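You operate a simulated robot arm through the tools that you are given. There is no shell and no other tool. Be economical: measure what you need, move in short steps, check, and stop when the job is done.

Carry out the task below with a simulated two-armed robot. There is one attempt and no reset: what you move stays moved.

JOB
Swap the dry store cabinet's pink box for the blue one.
Fine: fan off first; the blue box is on the cans shelf, the pink one goes there; door shut, then fan on.
Where things are to end (x, y in the base frame): pink box within 60 mm of [910, 560].

It is judged by the outcome, as a careful person would: the job done as asked, and still so three seconds after it is handed in. It fails if anything else is knocked over, pushed out of place, dropped, spilled or broken.

ROBOT AND FRAMES
Two 7-joint arms with two-finger parallel grippers on one trunk, on a base that drives. Base frame: it is fixed to the floor where the robot stands at the start and does not move with it; the origin is under the middle of the robot, x ahead of it, y to its left, z up. Units: mm, degrees, N and s.
The left shoulder is at the start at [50, 187, 1110], the right one opposite. With the tool pointing down near the work surface each hand reaches from about 100 to 360 mm from the robot's upright axis, wherever it stands, measured 20 degrees to its own side. Places, roughly: blue box [-1250, 1500, 750]; cans shelf [900, 900, 500]; damp dial [600, 300, 1400]; dry store door [600, 100, 900]; pack holder in the dry store [800, -100, 800]; store fan switch [600, 0, 1400]; store vent slide [600, 100, 1400]. Payload 3.43 kg a hand.
The tool frame of a hand sits at the grasp point between the pads (the TCP): z along the fingers, y along the line on which they close. The tips reach 30 mm beyond it. Largest opening 94 mm; finger width 28, thickness 10; the body of the gripper, 50 by 96 mm, starts 55 mm behind the TCP.
Orientation is told as [roll, pitch, yaw] about the base's x, y, z axes, in that order, counted from this pose: with the fingers straight down and closing along the base's y, the tool's x points along the base's -x, its y along +y and its z along -z.

CONTROLS
- The arms move only by the tool nudge_tool. It takes "left_steps", "right_steps" or both (then of equal length, played together; a hand with none holds still); each is a list of rows, each a list of 7 numbers: the shift along the tool's x, y, z in cm, then the turn, a rotation vector about the tool's x, y, z in degrees, then the finger opening in cm, from 0 to 9.4. In form: [[x, y, z, rx, ry, rz, gripper], ...]. A call has 1 to 12 rows; each row shifts and turns the commanded pose from where the row before left it, along the tool's axes as they then stand. A row lasts 0.2 s, in which the tool goes at most 50 mm and 8.6 degrees; a call with a longer step from one row to the next is refused whole, and so is a gripper value outside its range. Where a pose cannot be reached the arm comes as near as it can. A force on the tool above 90 N (or 10 N above the force at the start of the call, whichever is more), or a blocked arm, ends the call early, and 0.2 s more pass. Each finger travels about 153 mm/s and halts on what it meets, pressing with about 21 N; the grip force reading is that of the motor and also rises with nothing between the fingers. The clock runs only during rows and for 0.2 s after the last one: add rows that do not move to give the fingers time. The reply holds the time, the measured pose of the TCP, the force on the tool along the base axes, the opening and the grip force, in the units named above and with some noise, with the torque about the TCP (base axes, N m) and any sound that the robot's microphone picked up, and new pictures: "pictures" is both (left out), scene, wrist or none (wrist: the cameras of the hands that moved).
- Cameras (640 x 400 px; columns grow to the right, rows downward): "scene" is now at [144.7, -21.7, 1273.9]; the picture's right is [-0.24, -0.97, 0.00], its down [-0.53, 0.13, -0.84] and it looks along [0.81, -0.20, -0.54] (base axes); focal length 214 px, centre (320, 200). "left" rides on the left gripper at [76, -14, -103] in its tool frame; the picture's right is [0.18, 0.98, 0.00], its down [-0.75, 0.14, -0.64] and it looks along [-0.63, 0.12, 0.77] (tool axes); focal length 243 px, centre (320, 200). "right" rides on the right gripper at [76, 14, -102] in its tool frame; the picture's right is [-0.18, 0.98, 0.00], its down [-0.75, -0.14, -0.64] and it looks along [-0.63, -0.12, 0.77] (tool axes); focal length 243 px, centre (320, 200). There is no depth. A picture from a camera that has moved, and an enlarged one, comes with that camera's place and axes in the base frame and with its lens.
- raise_lower(by): slides the trunk up (or, below 0, down) by that many mm; the arms and the scene camera ride with it, the base frame stays. It gives what a move gives, with no picture.
- roll_base(legs): drives the robot by 1 to 6 legs, each [ahead, left, turn to the left] in mm, mm and degrees, along the robot's own axes; the way and the turn of a leg run together, so that a leg with both is an arc; at most 1500 mm and 180 degrees a leg. The arms and the cameras ride along, it lands a little off, and it stops where it bumps. It gives what a move gives, and a new picture of the scene camera.
- head_to(pan, tilt): turns the head with the scene camera to pan (to the left, within 80 degrees either way) and tilt (down, from -29 to 69), counted from straight ahead of the robot. It gives what a move gives, and a new picture of the scene camera.
- inspect(camera, box): a new picture of the part [left, top, right, bottom] of that camera's present view, enlarged. The clock stands still meanwhile.
- hand_in(): hands the job in; it is judged then, once.

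Go step by step. Nothing tells you exact positions but the pictures and the camera data: compare them with the known pose of the tool, close in by small moves and look again before you grip or let go. The budget is 120 turns and 260 pictures, counting those below and the enlarged ones. Unless the task says otherwise, let go and move clear before handing in, and close with one line.

The tools are called after ">>>" by a JSON object that holds its "op" and its "data". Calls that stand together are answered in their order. nudge_tool: Moves the arms, as the interface text tells. Its arguments: {"type":"object","properties":{"left_steps":{"type":"array","items":{"type":"array","items":{"type":"number"}}},"right_steps":{"type":"array","items":{"type":"array","items":{"type":"number"}}},"pictures":{"type":"string","enum":["both","scene","wrist","none"]}},"required":[]} The other tools are called the same way: raise_lower (by) slides the trunk up or down; roll_base (legs) drives the base; head_to (pan, tilt) turns the head that bears the scene camera; inspect (camera, box) takes an enlarged picture of a part of a camera's view; hand_in () hands the job in.

At the start:

```text
time_s: 0.0
left_tool_pos: [382.7, 127.9, 999.4]
left_orientation: [-0.1, 0.0, 0.1]
left_wrist_force: [0.3, 0.2, 0.6]
left_moment: [-0.02, -0.01, -0.01]
left_width: 94.1
left_grip_force: 0.0
right_tool_pos: [315.2, -126.6, 1000.3]
right_orientation: [0.0, 0.1, 0.1]
right_wrist_force: [-0.2, -0.4, -0.7]
right_moment: [0.01, -0.02, 0.02]
right_width: 93.8
right_grip_force: 0.0
trunk travel left (down, up): [-325.0, 107.0]
robot x, y, heading: [2.4, -0.5, 0.2]
head pan, tilt: [-13.9, 32.9]
```

scene: 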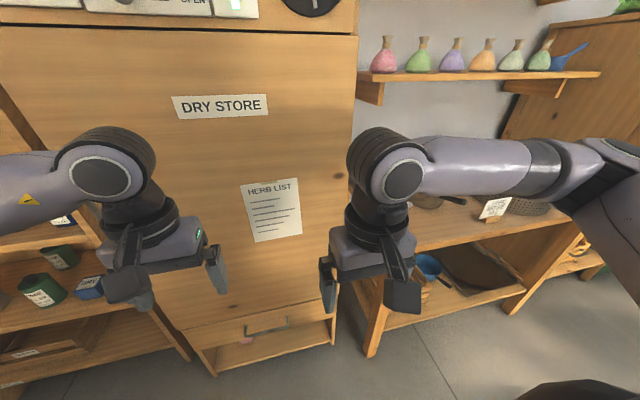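
right: 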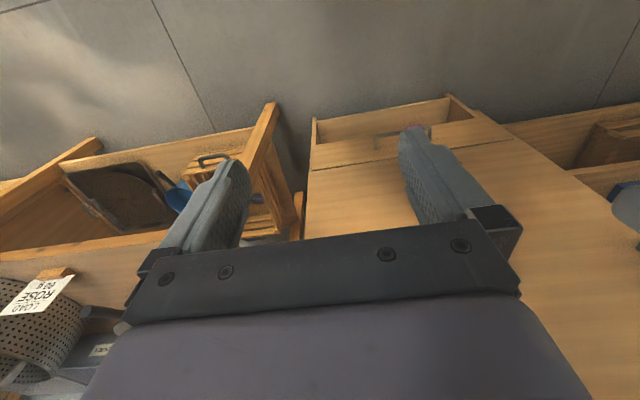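
left: 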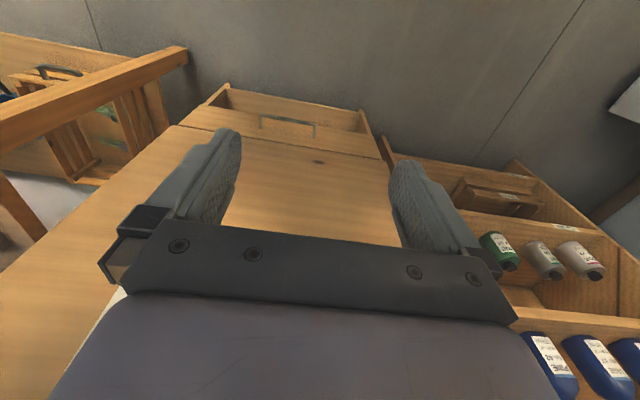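

I see the dry store cabinet straight ahead, with the controls above it and the cans shelf to the left. I'll look around with the head first.

>>> {"op": "head_to", "data": {"pan": 0, "tilt": -5}}

>>> {"op": "head_to", "data": {"pan": 45, "tilt": 30}}

>>> {"op": "head_to", "data": {"pan": 80, "tilt": 20}}

```text
time_s: 1.0
left_tool_pos: [382.9, 127.3, 999.1]
left_orientation: [0.0, 0.0, 0.1]
left_wrist_force: [0.3, -0.3, -0.7]
left_moment: [0.0, -0.02, -0.05]
left_width: 94.3
left_grip_force: 0.1
right_tool_pos: [315.7, -128.1, 999.2]
right_orientation: [0.0, 0.1, 0.1]
right_wrist_force: [-0.8, -0.5, 0.3]
right_moment: [-0.01, -0.04, 0.01]
right_width: 94.0
right_grip_force: 0.1
trunk travel left (down, up): [-325.0, 107.0]
robot x, y, heading: [-1.0, 2.3, -0.2]
head pan, tilt: [0.0, -5.0]
camera scene: at [145.7, -0.3, 1334.4], right [0.0, -1.0, 0.0], down [0.09, 0.0, -1.0], along [1.0, 0.0, 0.09], focal length 214 px, centre (320, 200)
```

scene: 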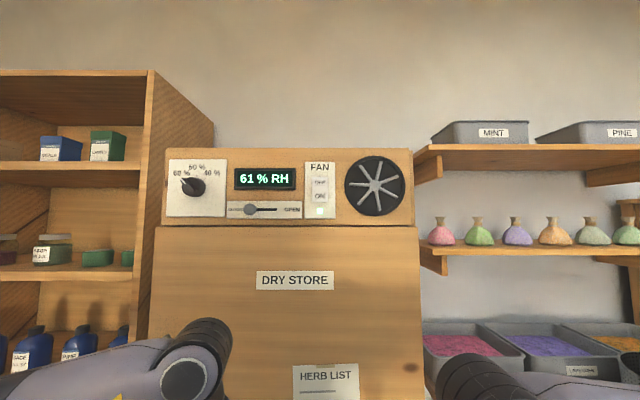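

```text
time_s: 2.2
left_tool_pos: [383.1, 128.4, 1001.2]
left_orientation: [-0.1, 0.0, 0.0]
left_wrist_force: [-0.5, 0.3, -0.2]
left_moment: [0.0, 0.0, 0.02]
left_width: 93.9
left_grip_force: 0.2
right_tool_pos: [316.2, -129.0, 1000.8]
right_orientation: [0.0, 0.1, 0.0]
right_wrist_force: [0.7, -0.3, 0.1]
right_moment: [0.03, -0.01, -0.01]
right_width: 94.2
right_grip_force: 0.1
trunk travel left (down, up): [-325.0, 107.0]
robot x, y, heading: [-0.9, -4.9, 0.1]
head pan, tilt: [45.0, 30.0]
camera scene: at [122.2, 63.6, 1278.5], right [0.71, -0.71, 0.0], down [-0.35, -0.35, -0.87], along [0.61, 0.61, -0.5], focal length 214 px, centre (320, 200)
```

scene: 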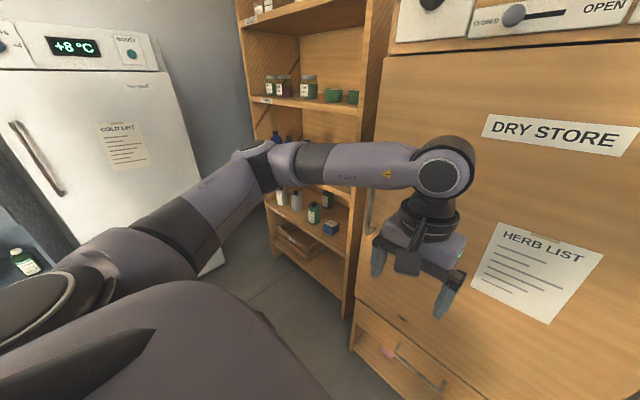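

```text
time_s: 3.2
left_tool_pos: [383.1, 128.9, 999.9]
left_orientation: [0.0, 0.1, 0.1]
left_wrist_force: [0.8, -0.1, 0.2]
left_moment: [-0.02, -0.02, -0.03]
left_width: 93.8
left_grip_force: 0.2
right_tool_pos: [316.1, -128.6, 1000.6]
right_orientation: [0.0, -0.1, 0.1]
right_wrist_force: [-0.8, 0.0, -0.6]
right_moment: [0.03, 0.0, 0.01]
right_width: 94.1
right_grip_force: 0.1
trunk travel left (down, up): [-325.0, 107.0]
robot x, y, heading: [-2.4, -4.3, 0.0]
head pan, tilt: [80.0, 20.0]
camera scene: at [74.5, 91.4, 1294.4], right [0.98, -0.17, 0.0], down [-0.06, -0.34, -0.94], along [0.16, 0.93, -0.34], focal length 214 px, centre (320, 200)
```

scene: 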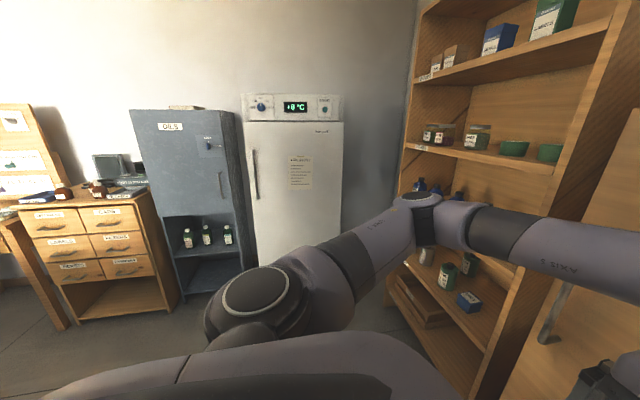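

The cans shelf holds small cans and a blue box, which disagrees with the rough place listed for the blue box. I'll look closer at the shelf and the control panel.

>>> {"op": "inspect", "data": {"camera": "scene", "box": [390, 230, 520, 340]}}

>>> {"op": "head_to", "data": {"pan": 0, "tilt": -5}}

>>> {"op": "inspect", "data": {"camera": "scene", "box": [150, 140, 420, 300]}}

```text
3.64 times, centred on (455, 285) of scene
camera zoom: at [74.5, 91.4, 1294.4], right [0.98, -0.17, 0.0], down [-0.06, -0.34, -0.94], along [0.16, 0.93, -0.34], focal length 780 px, centre (-171, -109)
```

zoom: 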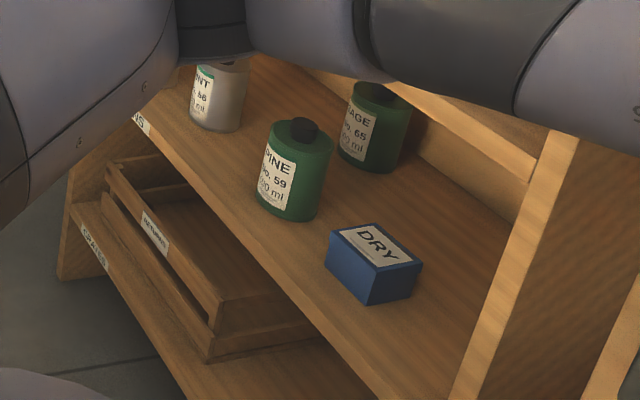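

```text
time_s: 4.7
left_tool_pos: [383.4, 129.1, 1000.3]
left_orientation: [0.0, 0.0, 0.0]
left_wrist_force: [-0.1, -0.4, -0.9]
left_moment: [0.01, -0.01, 0.0]
left_width: 94.0
left_grip_force: 0.1
right_tool_pos: [316.2, -128.7, 1001.0]
right_orientation: [0.0, 0.0, 0.1]
right_wrist_force: [0.1, 0.1, -0.2]
right_moment: [0.0, 0.01, 0.01]
right_width: 94.0
right_grip_force: 0.0
trunk travel left (down, up): [-325.0, 107.0]
robot x, y, heading: [1.2, 4.1, -0.3]
head pan, tilt: [0.0, -5.0]
camera scene: at [145.7, -0.2, 1334.5], right [0.0, -1.0, 0.0], down [0.09, 0.0, -1.0], along [1.0, 0.0, 0.09], focal length 214 px, centre (320, 200)
```

scene: 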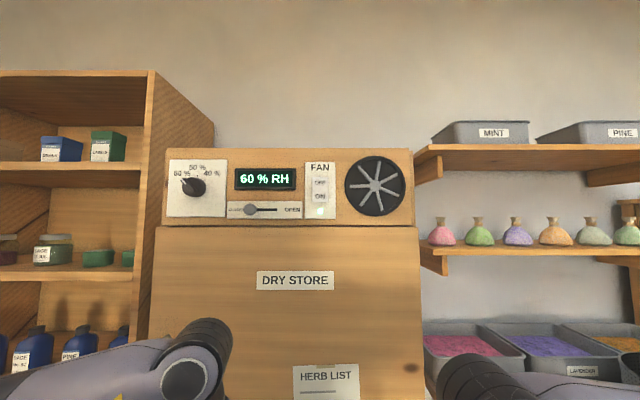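

```text
2.37 times, centred on (285, 220) of scene
camera zoom: at [145.7, -0.2, 1334.5], right [0.0, -1.0, 0.0], down [0.09, 0.0, -1.0], along [1.0, 0.0, 0.09], focal length 508 px, centre (403, 153)
```

zoom: 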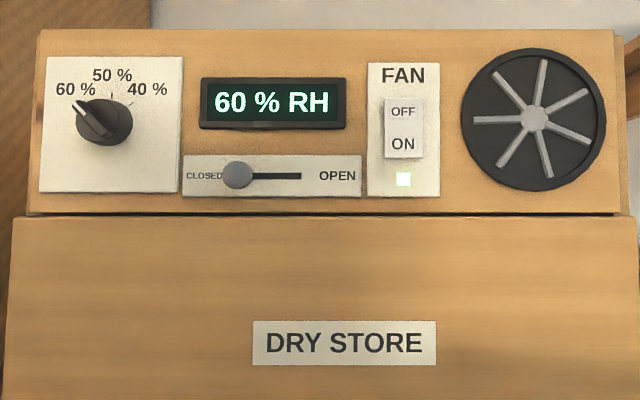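

The DRY-labelled blue box is on the cans shelf near [865, 720]. The fan rocker is at about y 0, with OFF at z≈1412 and ON at z≈1385. I'll turn the right hand to point forward, fingers closed, to press OFF.

>>> {"op": "nudge_tool", "data": {"right_steps": [[-2.0, 0, 0, 0, -8.2, 0, 0], [-2.0, 0, 0, 0, -8.2, 0, 0], [-2.0, 0, 0, 0, -8.2, 0, 0], [-2.0, 0, 0, 0, -8.2, 0, 0], [-2.0, 0, 0, 0, -8.2, 0, 0], [-2.0, 0, 0, 0, -8.2, 0, 0], [-2.0, 0, 0, 0, -8.2, 0, 0], [-2.0, 0, 0, 0, -8.2, 0, 0], [-2.0, 0, 0, 0, -8.2, 0, 0], [-2.0, 0, 0, 0, -8.2, 0, 0], [-2.0, 0, 0, 0, -8.0, 0, 0], [0, 0, 0, 0, 0, 0, 0]], "pictures": "scene"}}

```text
time_s: 7.3
left_tool_pos: [382.6, 127.7, 999.6]
left_orientation: [-0.1, 0.0, 0.1]
left_wrist_force: [0.2, -0.1, -0.3]
left_moment: [0.01, 0.02, 0.0]
left_width: 94.1
left_grip_force: 0.0
right_tool_pos: [465.6, -127.7, 1131.1]
right_orientation: [151.9, -89.9, -151.9]
right_wrist_force: [0.7, -0.3, 1.7]
right_moment: [0.0, 0.02, 0.0]
right_width: 0.0
right_grip_force: 20.8
trunk travel left (down, up): [-325.0, 107.0]
robot x, y, heading: [-0.8, 5.4, 0.1]
head pan, tilt: [0.0, -5.0]
camera scene: at [145.7, -0.3, 1334.5], right [0.0, -1.0, 0.0], down [0.09, 0.0, -1.0], along [1.0, 0.0, 0.09], focal length 214 px, centre (320, 200)
```

scene: 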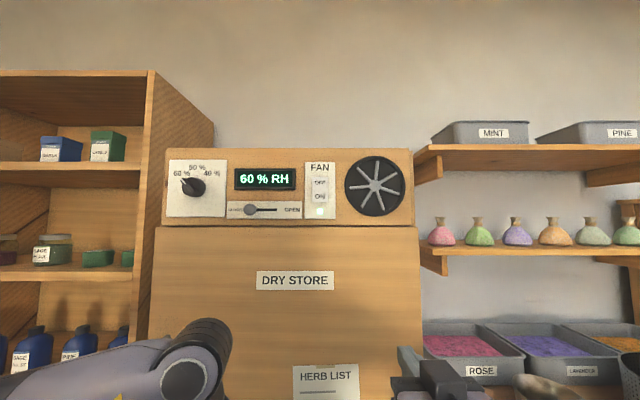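

Right hand now points forward. I'll raise it to the switch's OFF height.

>>> {"op": "nudge_tool", "data": {"right_steps": [[-4.0, 1.6, 0, 0, 0, 0, 0], [-4.0, 1.6, 0, 0, 0, 0, 0], [-4.0, 1.6, 0, 0, 0, 0, 0], [-4.0, 1.6, 0, 0, 0, 0, 0], [-4.0, 1.6, 0, 0, 0, 0, 0], [-4.0, 1.6, 0, 0, 0, 0, 0], [-4.0, 1.6, 0, 0, 0, 0, 0], [0, 1.6, 2, 0, 0, 0, 0], [0, 0, 2, 0, 0, 0, 0], [0, 0, 0, 0, 0, 0, 0]], "pictures": "both"}}

```text
time_s: 9.5
left_tool_pos: [383.2, 128.5, 1000.7]
left_orientation: [-0.1, 0.0, 0.0]
left_wrist_force: [-0.5, 0.6, -0.5]
left_moment: [0.01, 0.0, 0.02]
left_width: 94.1
left_grip_force: 0.0
right_tool_pos: [514.5, -14.4, 1407.2]
right_orientation: [-0.5, -89.5, -1.4]
right_wrist_force: [-0.3, -0.3, 0.6]
right_moment: [-0.04, 0.01, 0.02]
right_width: 0.0
right_grip_force: 21.0
trunk travel left (down, up): [-325.0, 107.0]
robot x, y, heading: [2.2, -1.1, 0.3]
head pan, tilt: [0.0, -5.0]
camera scene: at [145.6, -0.2, 1334.5], right [0.0, -1.0, 0.0], down [0.09, 0.0, -1.0], along [1.0, 0.0, 0.09], focal length 214 px, centre (320, 200)
camera right: at [411.3, 3.3, 1331.9], right [0.03, 0.98, 0.18], down [-0.64, -0.12, 0.76], along [0.77, -0.14, 0.62], focal length 243 px, centre (320, 200)
```

scene: 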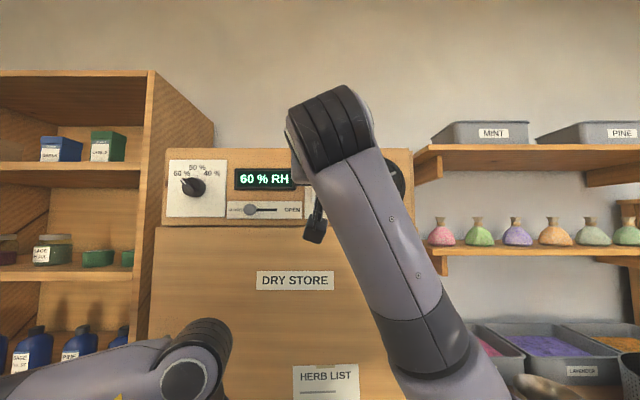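
right: 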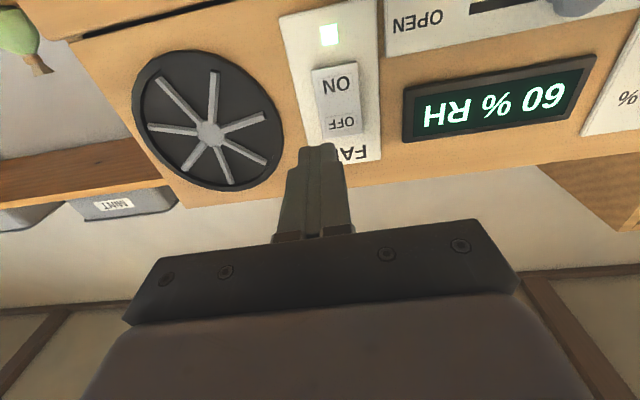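

The OFF half is at about [620, 0, 1415]. I'll align and press gently.

>>> {"op": "nudge_tool", "data": {"right_steps": [[-0.8, 1.45, 0, 0, 0, 0, 0], [0, 0, 2, 0, 0, 0, 0], [0, 0, 2, 0, 0, 0, 0], [0, 0, 1, 0, 0, 0, 0], [0, 0, 0.7, 0, 0, 0, 0], [0, 0, 0.5, 0, 0, 0, 0], [0, 0, 0.5, 0, 0, 0, 0]], "pictures": "wrist"}}

```text
time_s: 11.1
left_tool_pos: [383.0, 128.2, 999.7]
left_orientation: [-0.1, 0.0, 0.1]
left_wrist_force: [-0.1, -0.7, 0.4]
left_moment: [0.03, -0.04, 0.01]
left_width: 94.0
left_grip_force: 0.0
right_tool_pos: [584.4, -4.7, 1411.1]
right_orientation: [5.7, -89.2, -7.9]
right_wrist_force: [-0.6, 0.0, -0.4]
right_moment: [0.02, -0.01, 0.03]
right_width: 0.0
right_grip_force: 20.7
trunk travel left (down, up): [-325.0, 107.0]
robot x, y, heading: [-0.1, 1.0, -0.1]
head pan, tilt: [0.0, -5.0]
camera right: at [481.8, 12.8, 1337.5], right [0.04, 0.98, 0.19], down [-0.64, -0.12, 0.76], along [0.77, -0.15, 0.62], focal length 243 px, centre (320, 200)
```

right: 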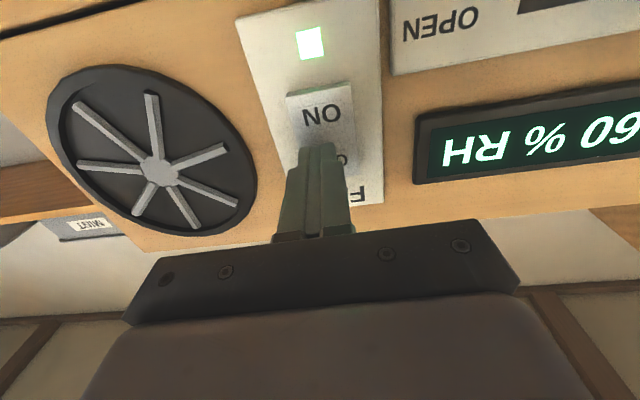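

Tip is over OFF with no contact yet, so I continue pressing.

>>> {"op": "nudge_tool", "data": {"right_steps": [[0, 0.4, 0.5, 0, 0, 0, 0], [0, 0, 0.5, 0, 0, 0, 0], [0, 0, 0.4, 0, 0, 0, 0], [0, 0, 0.4, 0, 0, 0, 0]], "pictures": "wrist"}}

```text
time_s: 12.0
left_tool_pos: [373.8, 127.1, 1003.9]
left_orientation: [-0.1, -0.5, 0.0]
left_wrist_force: [0.2, -0.1, 1.0]
left_moment: [-0.02, -0.03, 0.03]
left_width: 93.8
left_grip_force: 0.1
right_tool_pos: [586.7, -4.1, 1412.3]
right_orientation: [-1.5, -88.7, -1.2]
right_wrist_force: [-63.9, 0.7, -21.2]
right_moment: [-0.06, 1.57, 0.26]
right_width: 0.1
right_grip_force: 21.1
trunk travel left (down, up): [-325.0, 107.0]
robot x, y, heading: [-0.9, 4.7, -0.1]
head pan, tilt: [0.0, -5.0]
heard: click
stopped in row 4 (right hand): the force on the tool passed its limit at 94 N (the readings are from after the stop); the commanded pose is now the measured one
camera right: at [482.3, 14.7, 1339.7], right [0.05, 0.98, 0.18], down [-0.63, -0.11, 0.77], along [0.77, -0.15, 0.61], focal length 243 px, centre (320, 200)
```

right: 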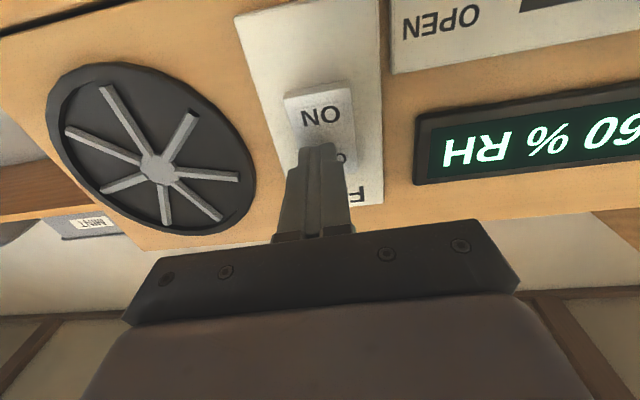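

Clicked and the lamp is off. I'll back off and lower the hand, then look at the door handle.

>>> {"op": "nudge_tool", "data": {"right_steps": [[0, 0, -3, 0, 0, 0, 0], [0, 0, -4, 0, 0, 0, 0], [0, -2, -4, 0, 0, 0, 0], [3, -2.5, 0, 0, 0, 0, 0], [4, -2.5, 0, 0, 0, 0, 0], [4, -2.5, 0, 0, 0, 0, 0], [4, -2.5, 0, 0, 0, 0, 0], [4, -2.5, 0, 0, 0, 0, 0], [4, -2, 0, 0, 0, 0, 0], [4, -2, 0, 0, 0, 0, 0], [4, 0, 0, 0, 0, 0, 0]], "pictures": "none"}}

>>> {"op": "head_to", "data": {"pan": 35, "tilt": 35}}

>>> {"op": "head_to", "data": {"pan": 5, "tilt": 0}}

```text
time_s: 14.4
left_tool_pos: [382.1, 128.6, 1000.9]
left_orientation: [0.0, 0.0, 0.1]
left_wrist_force: [-0.3, 0.0, 0.3]
left_moment: [-0.01, -0.03, -0.01]
left_width: 94.0
left_grip_force: 0.0
right_tool_pos: [475.3, -183.9, 1102.2]
right_orientation: [-3.3, -88.2, 0.8]
right_wrist_force: [-0.5, -0.3, -0.3]
right_moment: [-0.01, 0.0, -0.01]
right_width: 0.0
right_grip_force: 21.1
trunk travel left (down, up): [-325.0, 107.0]
robot x, y, heading: [-3.5, 3.6, -0.2]
head pan, tilt: [0.0, -5.0]
```

```text
time_s: 15.5
left_tool_pos: [382.1, 128.0, 999.7]
left_orientation: [0.0, -0.1, 0.1]
left_wrist_force: [-0.7, -0.1, -0.1]
left_moment: [-0.03, -0.01, 0.01]
left_width: 93.9
left_grip_force: 0.0
right_tool_pos: [475.3, -182.6, 1103.1]
right_orientation: [-4.1, -88.3, 1.5]
right_wrist_force: [-0.6, 0.0, 0.1]
right_moment: [0.0, 0.05, 0.0]
right_width: 0.0
right_grip_force: 21.1
trunk travel left (down, up): [-325.0, 107.0]
robot x, y, heading: [-1.1, 0.7, 0.1]
head pan, tilt: [35.0, 35.0]
camera scene: at [129.4, 50.0, 1270.7], right [0.57, -0.82, 0.0], down [-0.47, -0.33, -0.82], along [0.67, 0.47, -0.57], focal length 214 px, centre (320, 200)
```

scene: 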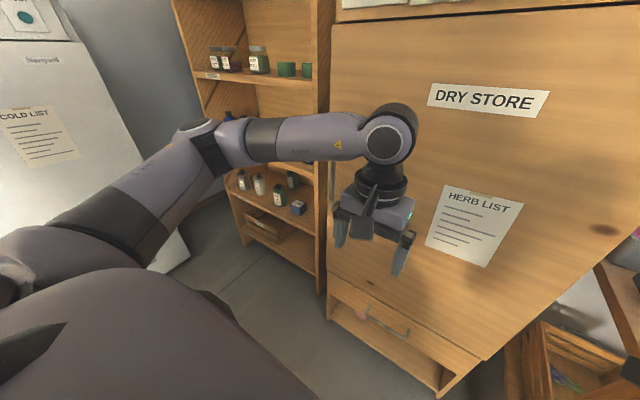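

```text
time_s: 16.5
left_tool_pos: [382.2, 128.2, 1000.0]
left_orientation: [-0.1, 0.0, 0.1]
left_wrist_force: [-0.8, 0.3, -1.1]
left_moment: [-0.01, -0.02, 0.0]
left_width: 93.9
left_grip_force: 0.2
right_tool_pos: [474.8, -183.5, 1103.9]
right_orientation: [-3.9, -88.1, 1.5]
right_wrist_force: [-1.0, -0.1, -0.2]
right_moment: [0.0, 0.0, -0.01]
right_width: 0.1
right_grip_force: 21.4
trunk travel left (down, up): [-325.0, 107.0]
robot x, y, heading: [-3.5, 3.9, 0.1]
head pan, tilt: [5.0, 0.0]
camera scene: at [146.8, 7.4, 1326.7], right [0.09, -1.0, 0.0], down [0.0, 0.0, -1.0], along [1.0, 0.09, 0.0], focal length 214 px, centre (320, 200)
```

scene: 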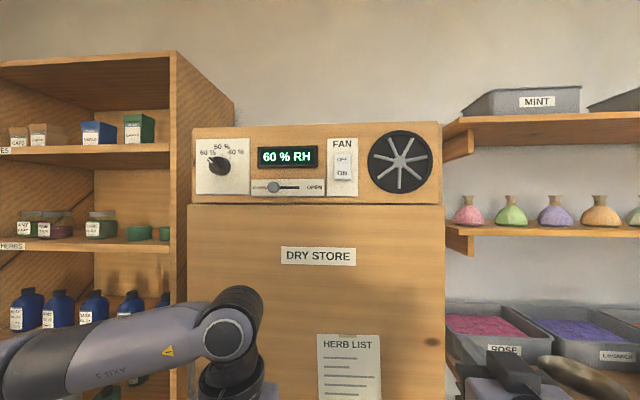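

Fan is stopped. The left arm hides the handle, so I'll turn the left hand forward-pointing (the posture for a vertical bar) and look again.

>>> {"op": "nudge_tool", "data": {"left_steps": [[-0.5, -1, 0, 0, -8.2, 0, 9], [-0.5, -1, 0, 0, -8.2, 0, 9], [-0.5, -1, 0, 0, -8.2, 0, 9], [-0.5, -1, 0, 0, -8.2, 0, 9], [-0.5, -1, 0, 0, -8.2, 0, 9], [-0.5, -1, 0, 0, -8.2, 0, 9], [-0.5, 0, 0, 0, -8.2, 0, 9], [-0.5, 0, 0, 0, -8.2, 0, 9], [-0.5, 0, 0, 0, -8.2, 0, 9], [-0.5, 0, 0, 0, -8.2, 0, 9], [-0.5, 0, 0, 0, -8.0, 0, 9], [0, 0, 0, 0, 0, 0, 9]], "pictures": "wrist"}}

>>> {"op": "head_to", "data": {"pan": 35, "tilt": 35}}

```text
time_s: 19.1
left_tool_pos: [418.8, 67.8, 1033.1]
left_orientation: [-149.5, -89.8, 149.7]
left_wrist_force: [0.3, -0.4, 0.0]
left_moment: [0.02, -0.03, 0.01]
left_width: 90.1
left_grip_force: 0.1
right_tool_pos: [475.0, -182.5, 1102.9]
right_orientation: [-4.0, -88.2, 1.6]
right_wrist_force: [-0.3, -0.2, 0.8]
right_moment: [-0.03, -0.03, 0.0]
right_width: 0.1
right_grip_force: 20.5
trunk travel left (down, up): [-325.0, 107.0]
robot x, y, heading: [-3.0, -0.9, -0.3]
head pan, tilt: [5.0, 0.0]
camera left: at [316.3, 53.5, 956.7], right [0.0, 0.98, -0.19], down [-0.64, 0.14, 0.75], along [0.77, 0.12, 0.63], focal length 243 px, centre (320, 200)
```

left: 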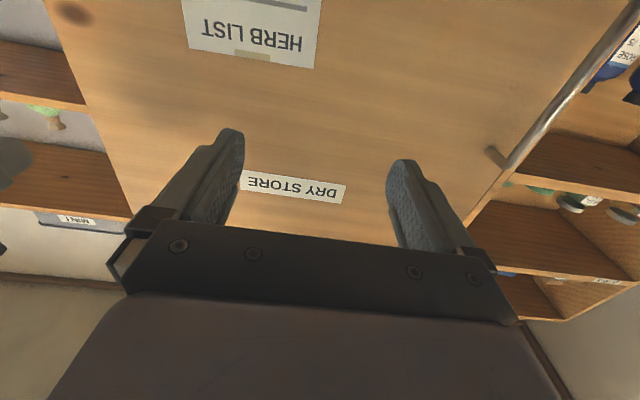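

```text
time_s: 20.1
left_tool_pos: [418.4, 68.0, 1032.6]
left_orientation: [-84.1, -90.0, 84.1]
left_wrist_force: [-1.1, 0.3, 0.3]
left_moment: [0.0, 0.04, -0.07]
left_width: 90.1
left_grip_force: 0.1
right_tool_pos: [474.6, -182.0, 1103.5]
right_orientation: [-4.0, -88.3, 1.5]
right_wrist_force: [-0.4, -0.8, -0.5]
right_moment: [0.0, 0.0, 0.02]
right_width: 0.0
right_grip_force: 21.5
trunk travel left (down, up): [-325.0, 107.0]
robot x, y, heading: [1.2, -4.8, -0.3]
head pan, tilt: [35.0, 35.0]
camera scene: at [129.4, 50.0, 1270.7], right [0.57, -0.82, 0.0], down [-0.47, -0.33, -0.82], along [0.67, 0.47, -0.57], focal length 214 px, centre (320, 200)
```

scene: 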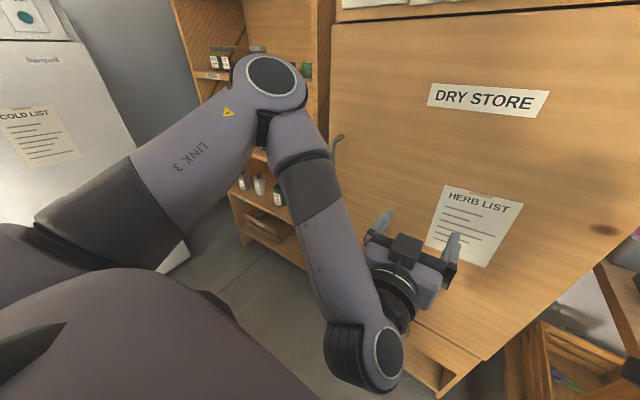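

The handle is a vertical bar at about x 580, y 318, with its top near z 1075. I'll bring the left hand in front of it at z≈1000.

>>> {"op": "nudge_tool", "data": {"left_steps": [[0.4, 4, 0, 0, 0, 0, 9], [0.4, 4, 0, 0, 0, 0, 9], [0.4, 4, 0, 0, 0, 0, 9], [0.4, 4, 0, 0, 0, 0, 9], [0.4, 4, 0, 0, 0, 0, 9], [0.4, 4, 0, 0, 0, 0, 9], [0.4, 1, 3, 0, 0, 0, 9], [0.4, 0, 3, 0, 0, 0, 9], [0, 0, 0, 0, 0, 0, 9]], "pictures": "both"}}

```text
time_s: 22.1
left_tool_pos: [473.4, 131.6, 1037.6]
left_orientation: [-24.5, -89.9, 24.7]
left_wrist_force: [-0.2, 0.0, 0.8]
left_moment: [0.0, -0.05, 0.0]
left_width: 90.1
left_grip_force: 0.1
left hand out of reach, approached as far as the arm can: row 3, 4, 5, 6, 7, 8
right_tool_pos: [473.8, -182.2, 1102.4]
right_orientation: [-4.1, -88.2, 1.7]
right_wrist_force: [1.4, -0.2, 0.3]
right_moment: [0.01, 0.0, 0.02]
right_width: 0.0
right_grip_force: 21.4
trunk travel left (down, up): [-325.0, 107.0]
robot x, y, heading: [1.2, 0.6, -0.0]
head pan, tilt: [35.0, 35.0]
camera scene: at [129.3, 50.1, 1270.6], right [0.57, -0.82, 0.0], down [-0.47, -0.33, -0.82], along [0.67, 0.47, -0.57], focal length 214 px, centre (320, 200)
camera left: at [370.9, 117.9, 961.7], right [0.0, 0.98, -0.18], down [-0.64, 0.14, 0.75], along [0.77, 0.12, 0.63], focal length 243 px, centre (320, 200)
```

scene: 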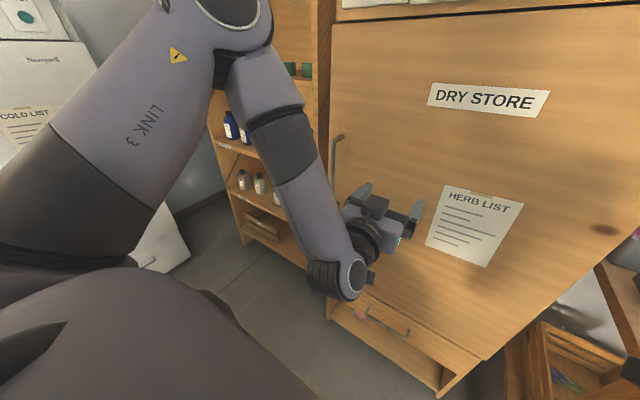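
left: 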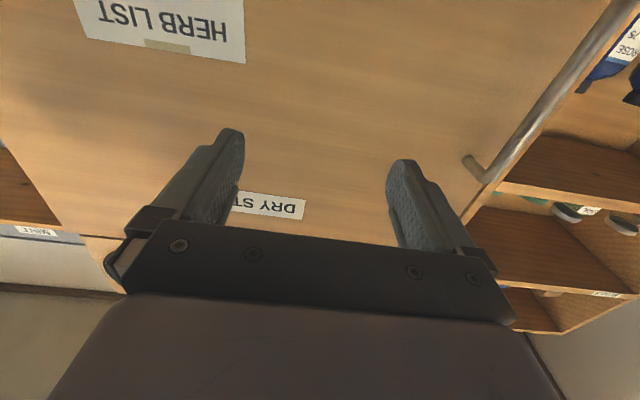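

The arm can't get that far left from here, so I'll drive the base left by about 187 mm to bring the hand in line with the handle.

>>> {"op": "roll_base", "data": {"legs": [[0, 187, 0]]}}

>>> {"op": "inspect", "data": {"camera": "left", "box": [0, 0, 640, 400]}}

```text
time_s: 24.4
left_tool_pos: [471.8, 318.1, 1037.5]
left_orientation: [-36.5, -90.0, 36.7]
left_wrist_force: [0.1, 0.4, -0.6]
left_moment: [0.02, 0.03, 0.05]
left_width: 89.7
left_grip_force: 0.1
right_tool_pos: [476.0, 2.3, 1102.1]
right_orientation: [-4.4, -88.2, 1.9]
right_wrist_force: [0.4, -0.5, 0.3]
right_moment: [0.01, -0.01, 0.04]
right_width: 0.0
right_grip_force: 20.5
trunk travel left (down, up): [-325.0, 107.0]
robot x, y, heading: [0.8, 183.8, 0.0]
head pan, tilt: [35.0, 35.0]
camera scene: at [129.4, 235.2, 1270.6], right [0.57, -0.82, 0.0], down [-0.47, -0.33, -0.82], along [0.67, 0.47, -0.57], focal length 214 px, centre (320, 200)
```

scene: 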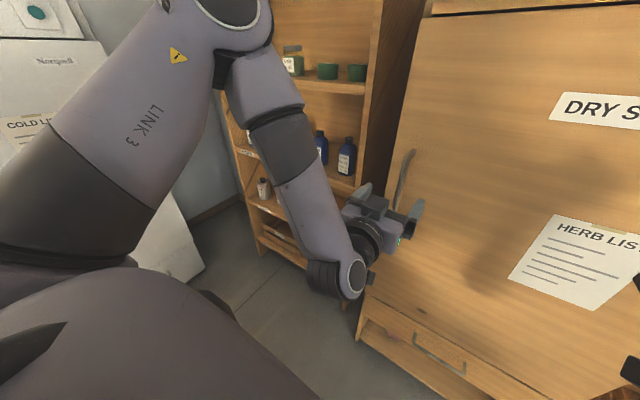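

```text
1.00 times, centred on (320, 200) of left (not enlarged: the box is as wide or as high as the picture)
camera zoom: at [370.8, 303.0, 961.6], right [0.0, 0.98, -0.19], down [-0.64, 0.14, 0.75], along [0.77, 0.12, 0.63], focal length 243 px, centre (320, 200)
```

zoom: 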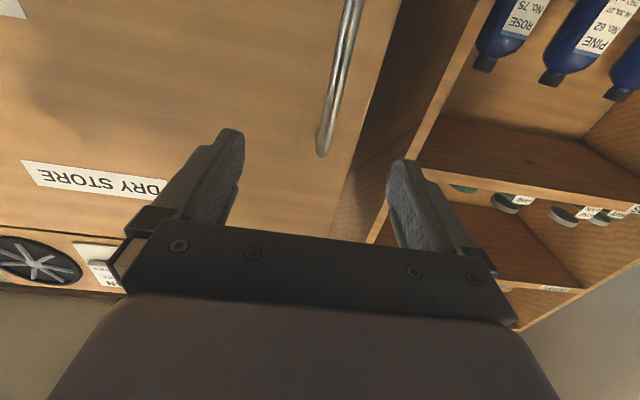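

The hand lines up with the bar. I test with a small downward step first, since the earlier command was cut short by reach.

>>> {"op": "nudge_tool", "data": {"left_steps": [[1.0, 0, 0, 0, 0, 0, 9.0]], "pictures": "none"}}

```text
time_s: 24.8
left_tool_pos: [472.5, 315.5, 1030.0]
left_orientation: [-23.7, -89.8, 24.1]
left_wrist_force: [0.3, 0.0, -0.4]
left_moment: [0.01, 0.03, -0.02]
left_width: 90.0
left_grip_force: 0.1
left hand out of reach, approached as far as the arm can: row 1
right_tool_pos: [475.1, 2.1, 1102.8]
right_orientation: [-3.7, -88.2, 1.3]
right_wrist_force: [0.2, 0.3, 0.2]
right_moment: [0.02, 0.03, -0.02]
right_width: 0.0
right_grip_force: 20.2
trunk travel left (down, up): [-325.0, 107.0]
robot x, y, heading: [-2.6, 186.5, 0.1]
head pan, tilt: [35.0, 35.0]
```

Still at the reach limit, so I'll move the base a bit further left and bring the hand back to the right.

>>> {"op": "nudge_tool", "data": {"left_steps": [[0, -3, 0, 0, 0, 0, 9.0], [1, -3, 0, 0, 0, 0, 9.0], [2, -2, 0, 0, 0, 0, 9.0], [0, 0, 0, 0, 0, 0, 9.0]], "pictures": "none"}}

>>> {"op": "roll_base", "data": {"legs": [[0, 88, 0]]}}

>>> {"op": "nudge_tool", "data": {"left_steps": [[0, 0, 3, 0, 0, 0, 9.0]], "pictures": "wrist"}}

```text
time_s: 25.8
left_tool_pos: [474.3, 238.4, 997.9]
left_orientation: [-41.7, -89.9, 41.9]
left_wrist_force: [-0.7, 0.4, 0.7]
left_moment: [0.02, 0.02, 0.04]
left_width: 89.9
left_grip_force: 0.0
right_tool_pos: [475.2, 1.8, 1102.7]
right_orientation: [-4.0, -88.2, 1.5]
right_wrist_force: [-0.1, -0.1, 0.2]
right_moment: [0.0, -0.05, 0.01]
right_width: 0.1
right_grip_force: 20.9
trunk travel left (down, up): [-325.0, 107.0]
robot x, y, heading: [-2.0, 184.6, 0.1]
head pan, tilt: [35.0, 35.0]
```

```text
time_s: 27.2
left_tool_pos: [473.3, 326.8, 998.0]
left_orientation: [-41.4, -89.9, 41.8]
left_wrist_force: [-0.1, -0.4, 0.2]
left_moment: [-0.01, 0.01, 0.0]
left_width: 89.9
left_grip_force: 0.0
right_tool_pos: [475.1, 91.2, 1103.3]
right_orientation: [-4.3, -88.1, 2.2]
right_wrist_force: [0.0, -1.0, -0.9]
right_moment: [0.0, 0.01, -0.01]
right_width: 0.0
right_grip_force: 20.9
trunk travel left (down, up): [-325.0, 107.0]
robot x, y, heading: [-0.1, 273.2, 0.5]
head pan, tilt: [35.0, 35.0]
camera scene: at [129.1, 322.9, 1270.6], right [0.58, -0.82, 0.0], down [-0.47, -0.33, -0.82], along [0.67, 0.47, -0.57], focal length 214 px, centre (320, 200)
```

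scene: 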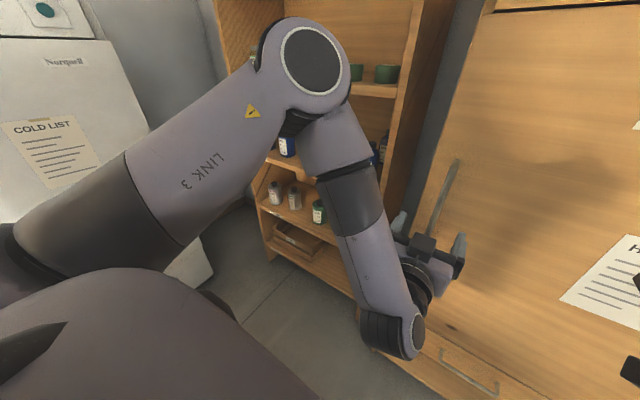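

```text
time_s: 27.6
left_tool_pos: [502.3, 326.5, 994.8]
left_orientation: [-13.0, -89.9, 13.4]
left_wrist_force: [0.9, -0.1, 0.6]
left_moment: [0.01, 0.02, -0.01]
left_width: 89.8
left_grip_force: 0.0
right_tool_pos: [475.5, 90.4, 1103.4]
right_orientation: [-3.7, -88.2, 1.5]
right_wrist_force: [0.4, 0.4, 0.6]
right_moment: [-0.02, -0.01, 0.01]
right_width: 0.0
right_grip_force: 21.2
trunk travel left (down, up): [-325.0, 107.0]
robot x, y, heading: [-2.9, 269.9, 0.2]
head pan, tilt: [35.0, 35.0]
camera left: at [400.6, 310.8, 919.5], right [-0.01, 0.98, -0.18], down [-0.64, 0.14, 0.75], along [0.77, 0.12, 0.63], focal length 243 px, centre (320, 200)
```

left: 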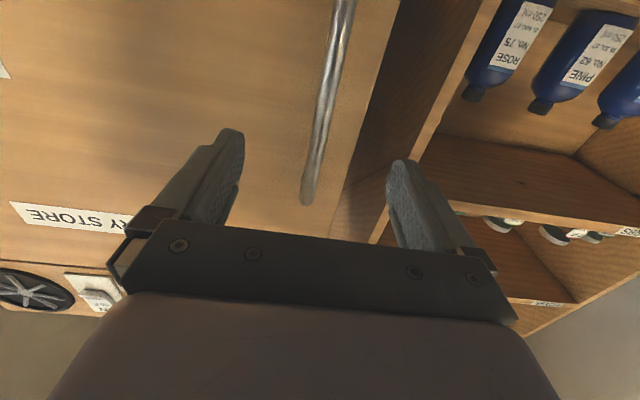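

The bar is centred between the fingers. I advance until the bar sits between the pads.

>>> {"op": "nudge_tool", "data": {"left_steps": [[0, 0, 2, 0, 0, 0, 9.0], [0, 0, 2, 0, 0, 0, 9.0], [0, 0, 1.5, 0, 0, 0, 9.0], [0, 0, 0.5, 0, 0, 0, 9.0], [0, 0, 0.5, 0, 0, 0, 9.0], [0, 0, 0, 0, 0, 0, 9.0]], "pictures": "both"}}

```text
time_s: 29.0
left_tool_pos: [566.6, 328.9, 997.2]
left_orientation: [-19.2, -89.9, 19.6]
left_wrist_force: [-0.8, 0.3, 0.0]
left_moment: [0.05, 0.0, 0.0]
left_width: 90.0
left_grip_force: 0.1
right_tool_pos: [475.5, 91.8, 1102.3]
right_orientation: [-3.9, -88.2, 1.5]
right_wrist_force: [-0.3, -0.1, 0.4]
right_moment: [-0.01, 0.01, 0.02]
right_width: 0.3
right_grip_force: 21.0
trunk travel left (down, up): [-325.0, 107.0]
robot x, y, heading: [-4.9, 270.0, 0.0]
head pan, tilt: [35.0, 35.0]
camera scene: at [129.1, 322.7, 1270.6], right [0.58, -0.82, 0.0], down [-0.47, -0.33, -0.82], along [0.67, 0.47, -0.57], focal length 214 px, centre (320, 200)
camera left: at [465.7, 313.1, 921.3], right [-0.01, 0.98, -0.18], down [-0.64, 0.14, 0.75], along [0.77, 0.12, 0.63], focal length 243 px, centre (320, 200)
```

scene: 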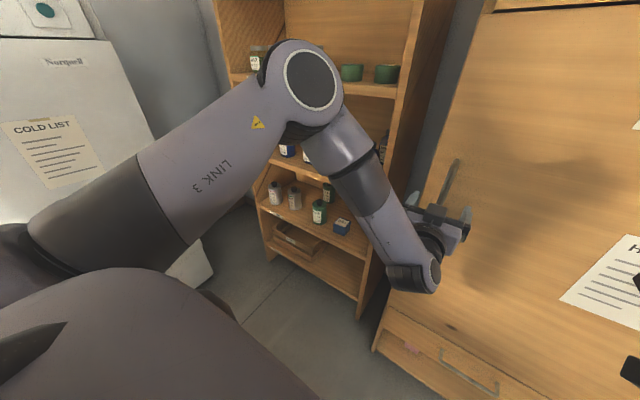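
left: 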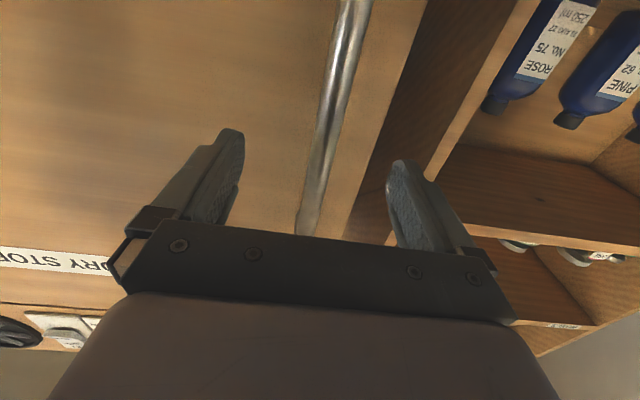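

No contact yet; I go 1.5 cm deeper and close on the bar.

>>> {"op": "nudge_tool", "data": {"left_steps": [[0, 0, 0.6, 0, 0, 0, 9.0], [0, 0, 0.6, 0, 0, 0, 9.0], [0, 0, 0, 0, 0, 0, 0], [0, 0, 0, 0, 0, 0, 0], [0, 0, 0, 0, 0, 0, 0]], "pictures": "both"}}

```text
time_s: 30.2
left_tool_pos: [578.1, 328.0, 998.7]
left_orientation: [-37.6, -89.9, 38.0]
left_wrist_force: [-3.0, -1.2, 0.9]
left_moment: [0.07, 0.08, -0.05]
left_width: 13.6
left_grip_force: 44.9
right_tool_pos: [474.7, 90.1, 1102.4]
right_orientation: [-3.8, -88.3, 1.3]
right_wrist_force: [0.1, 0.6, -0.1]
right_moment: [0.01, 0.02, -0.01]
right_width: 0.0
right_grip_force: 20.9
trunk travel left (down, up): [-325.0, 107.0]
robot x, y, heading: [-3.1, 268.0, 0.4]
head pan, tilt: [35.0, 35.0]
camera scene: at [128.7, 322.5, 1270.7], right [0.58, -0.82, 0.0], down [-0.47, -0.33, -0.82], along [0.67, 0.47, -0.57], focal length 214 px, centre (320, 200)
camera left: at [477.5, 312.8, 922.5], right [-0.01, 0.98, -0.18], down [-0.64, 0.14, 0.75], along [0.77, 0.12, 0.63], focal length 243 px, centre (320, 200)
```

scene: 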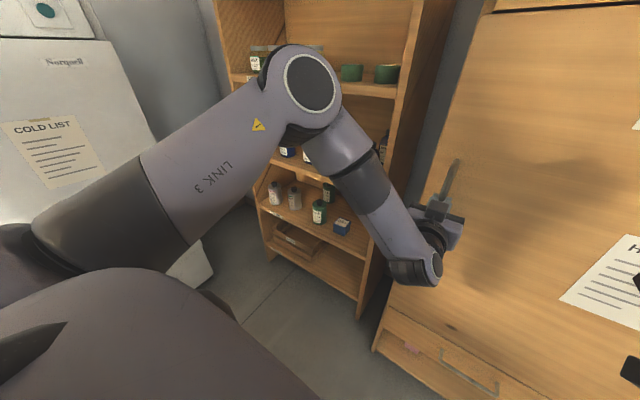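
left: 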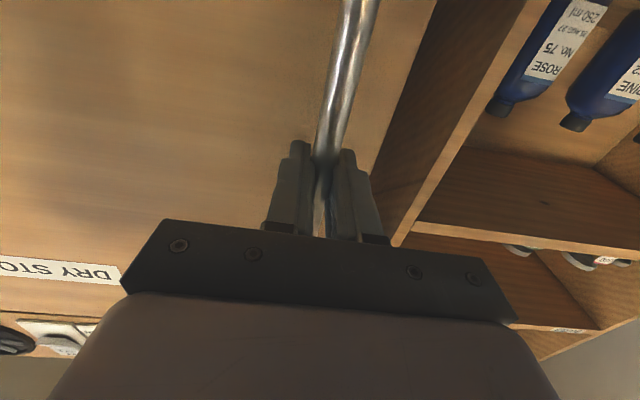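

The bar is gripped (13.6 mm). I pull the door open a little with the arm first.

>>> {"op": "nudge_tool", "data": {"left_steps": [[0, 0, -0.5, 0, 0, 0, 0], [0, 0, -1, -1, 0, 0, 0], [0, 0, -1, -1, 0, 0, 0], [0, 0, -1, -1, 0, 0, 0], [0, 0, -1, -1, 0, 0, 0], [0, 0, -1, -1, 0, 0, 0], [0, 0, 0, 0, 0, 0, 0]], "pictures": "both"}}

```text
time_s: 31.8
left_tool_pos: [524.3, 319.7, 998.8]
left_orientation: [5.4, -89.8, -0.6]
left_wrist_force: [6.2, -28.7, -3.4]
left_moment: [-0.08, -0.17, -0.32]
left_width: 13.9
left_grip_force: 44.9
right_tool_pos: [476.2, 87.4, 1101.6]
right_orientation: [2.2, -88.2, -4.4]
right_wrist_force: [-0.2, 0.3, -0.4]
right_moment: [0.0, 0.02, -0.01]
right_width: 0.0
right_grip_force: 21.1
trunk travel left (down, up): [-325.0, 107.0]
robot x, y, heading: [-0.7, 272.0, 0.0]
head pan, tilt: [35.0, 35.0]
camera scene: at [130.1, 319.1, 1270.7], right [0.58, -0.82, 0.0], down [-0.47, -0.33, -0.82], along [0.67, 0.47, -0.57], focal length 214 px, centre (320, 200)
camera left: at [424.1, 297.2, 922.7], right [-0.08, 0.98, -0.18], down [-0.65, 0.09, 0.76], along [0.76, 0.18, 0.63], focal length 243 px, centre (320, 200)
```

scene: 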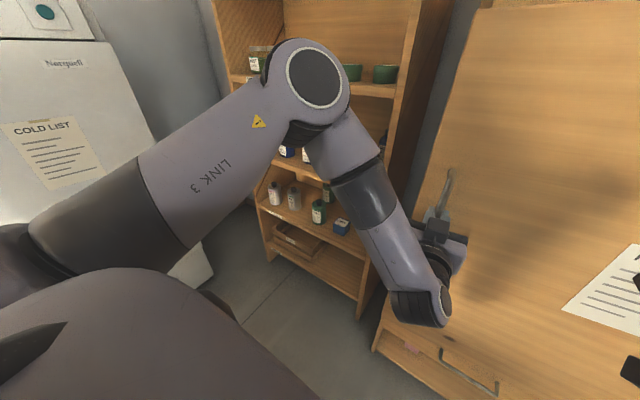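
left: 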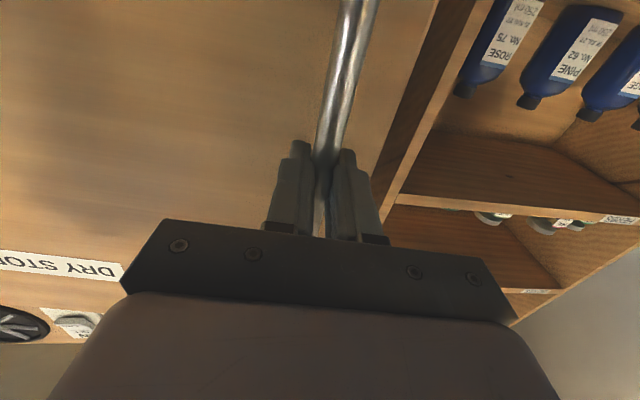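

The door opens freely. Now I swing it by driving the base on an arc about the hinge near [625, -205], a small test first.

>>> {"op": "roll_base", "data": {"legs": [[-83, -109, 10]]}}

```text
time_s: 33.4
left_tool_pos: [431.6, 292.7, 998.1]
left_orientation: [9.8, -89.8, 4.8]
left_wrist_force: [12.9, -33.3, -4.5]
left_moment: [0.13, -0.24, -0.28]
left_width: 13.9
left_grip_force: 45.2
right_tool_pos: [423.2, 56.8, 1101.5]
right_orientation: [3.3, -88.1, 4.4]
right_wrist_force: [-0.3, 0.4, -0.1]
right_moment: [0.0, -0.04, 0.0]
right_width: 0.0
right_grip_force: 20.6
trunk travel left (down, up): [-325.0, 107.0]
robot x, y, heading: [-77.3, 153.2, 10.1]
head pan, tilt: [35.0, 35.0]
camera scene: at [42.8, 224.8, 1270.7], right [0.71, -0.71, 0.0], down [-0.41, -0.4, -0.82], along [0.58, 0.58, -0.57], focal length 214 px, centre (320, 200)
```

scene: 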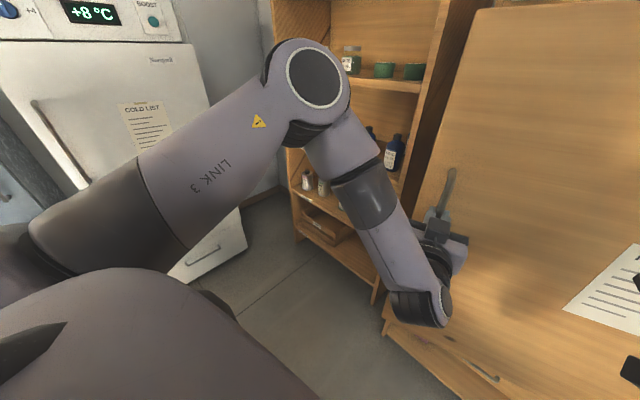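

Arc works well. I continue 30° more.

>>> {"op": "roll_base", "data": {"legs": [[-255, -331, 30]]}}

>>> {"op": "head_to", "data": {"pan": -75, "tilt": 35}}

>>> {"op": "head_to", "data": {"pan": -35, "tilt": 25}}

```text
time_s: 36.9
left_tool_pos: [208.5, 132.1, 998.7]
left_orientation: [-17.9, -89.7, 62.2]
left_wrist_force: [22.1, -18.7, -5.0]
left_moment: [0.17, 0.18, -0.22]
left_width: 13.8
left_grip_force: 45.5
right_tool_pos: [318.0, -73.4, 1103.1]
right_orientation: [2.1, -88.1, 35.8]
right_wrist_force: [0.4, 0.3, -0.2]
right_moment: [0.0, -0.01, 0.07]
right_width: 0.0
right_grip_force: 21.1
trunk travel left (down, up): [-325.0, 107.0]
robot x, y, heading: [-165.3, -241.5, 40.3]
head pan, tilt: [35.0, 35.0]
camera scene: at [-95.6, -119.7, 1270.6], right [0.97, -0.25, 0.0], down [-0.15, -0.55, -0.82], along [0.21, 0.79, -0.57], focal length 214 px, centre (320, 200)
```

scene: 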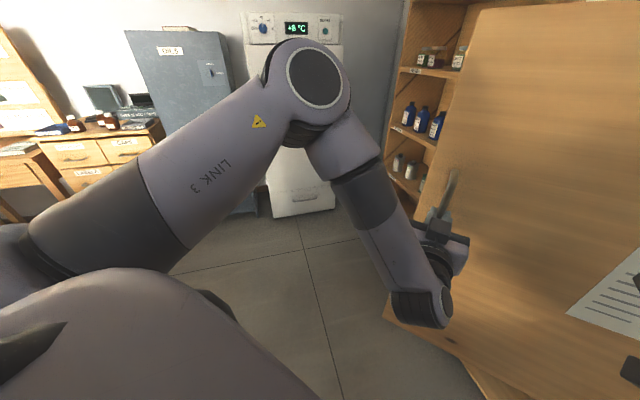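

```text
time_s: 38.7
left_tool_pos: [208.5, 131.7, 998.4]
left_orientation: [-30.1, -89.6, 74.3]
left_wrist_force: [12.9, -11.9, -2.8]
left_moment: [0.11, 0.4, -0.2]
left_width: 13.7
left_grip_force: 45.3
right_tool_pos: [318.5, -73.3, 1102.3]
right_orientation: [0.1, -88.1, 37.7]
right_wrist_force: [0.1, 0.4, -0.6]
right_moment: [0.03, 0.03, 0.03]
right_width: 0.1
right_grip_force: 21.3
trunk travel left (down, up): [-325.0, 107.0]
robot x, y, heading: [-168.1, -239.0, 40.2]
head pan, tilt: [-75.0, 35.0]
camera scene: at [-46.5, -254.4, 1270.4], right [-0.57, -0.82, 0.0], down [-0.47, 0.33, -0.82], along [0.67, -0.47, -0.58], focal length 214 px, centre (320, 200)
```

scene: 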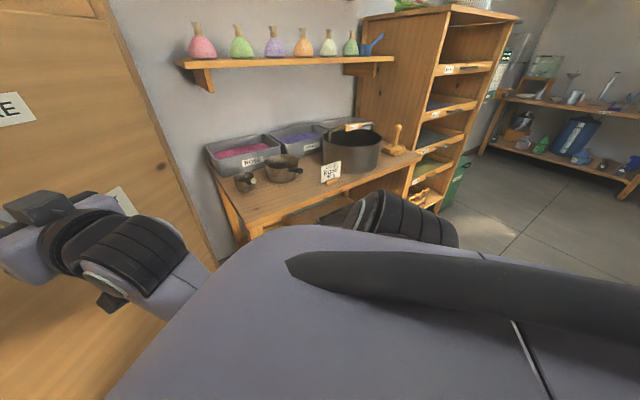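

```text
time_s: 39.8
left_tool_pos: [208.4, 131.3, 998.7]
left_orientation: [-27.0, -89.6, 71.2]
left_wrist_force: [15.2, -12.5, -3.5]
left_moment: [0.19, 0.22, -0.15]
left_width: 13.7
left_grip_force: 44.8
right_tool_pos: [317.5, -73.0, 1101.9]
right_orientation: [0.5, -88.3, 37.3]
right_wrist_force: [-0.2, 0.1, -0.1]
right_moment: [0.0, 0.01, -0.02]
right_width: 0.1
right_grip_force: 20.7
trunk travel left (down, up): [-325.0, 107.0]
robot x, y, heading: [-162.9, -237.9, 40.2]
head pan, tilt: [-35.0, 25.0]
camera scene: at [-27.0, -196.0, 1286.1], right [0.09, -1.0, 0.0], down [-0.42, -0.04, -0.91], along [0.9, 0.08, -0.42], focal length 214 px, centre (320, 200)
```

scene: 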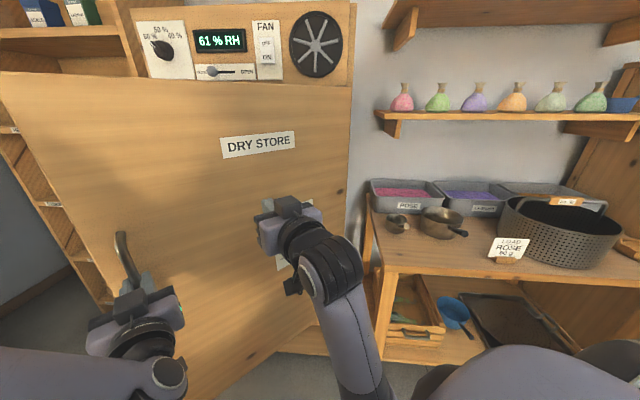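

The path to the right is clear floor. I swing the door 40° more.

>>> {"op": "roll_base", "data": {"legs": [[-347, -434, 40]]}}

>>> {"op": "head_to", "data": {"pan": -30, "tilt": 25}}

```text
time_s: 44.1
left_tool_pos: [79.5, -218.2, 998.5]
left_orientation: [-25.5, -89.6, 109.8]
left_wrist_force: [28.5, 0.0, -4.5]
left_moment: [-0.06, 0.39, -0.22]
left_width: 13.6
left_grip_force: 44.6
right_tool_pos: [295.4, -300.9, 1101.5]
right_orientation: [2.1, -88.2, 76.3]
right_wrist_force: [0.5, 0.2, -0.2]
right_moment: [-0.04, 0.04, -0.01]
right_width: 0.0
right_grip_force: 20.9
trunk travel left (down, up): [-325.0, 107.0]
robot x, y, heading: [35.7, -742.6, 81.1]
head pan, tilt: [-35.0, 25.0]
camera scene: at [112.6, -619.1, 1286.1], right [0.72, -0.7, 0.0], down [-0.3, -0.3, -0.91], along [0.63, 0.65, -0.42], focal length 214 px, centre (320, 200)
```

scene: 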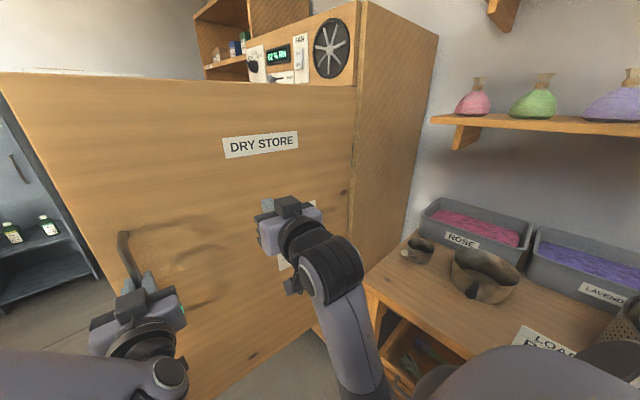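

```text
time_s: 44.8
left_tool_pos: [78.7, -219.3, 999.0]
left_orientation: [-35.4, -89.5, 119.5]
left_wrist_force: [11.5, -0.6, -3.0]
left_moment: [-0.02, 0.64, -0.23]
left_width: 13.5
left_grip_force: 44.9
right_tool_pos: [293.5, -302.3, 1102.1]
right_orientation: [-1.1, -88.3, 79.5]
right_wrist_force: [0.5, -0.7, -0.5]
right_moment: [-0.01, 0.03, 0.0]
right_width: 0.0
right_grip_force: 21.1
trunk travel left (down, up): [-325.0, 107.0]
robot x, y, heading: [31.8, -740.8, 80.9]
head pan, tilt: [-30.0, 25.0]
camera scene: at [104.8, -614.0, 1286.3], right [0.78, -0.63, 0.0], down [-0.27, -0.33, -0.91], along [0.57, 0.7, -0.42], focal length 214 px, centre (320, 200)
```

scene: 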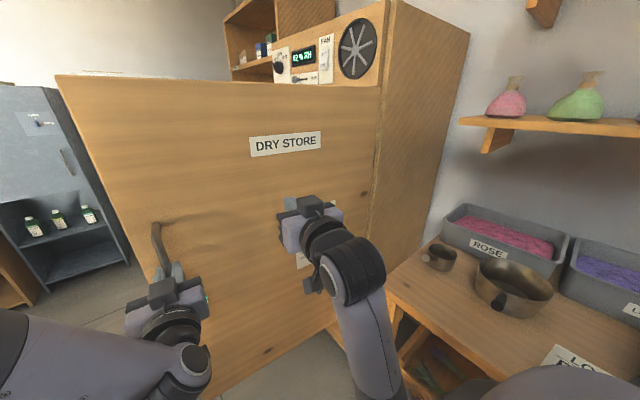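

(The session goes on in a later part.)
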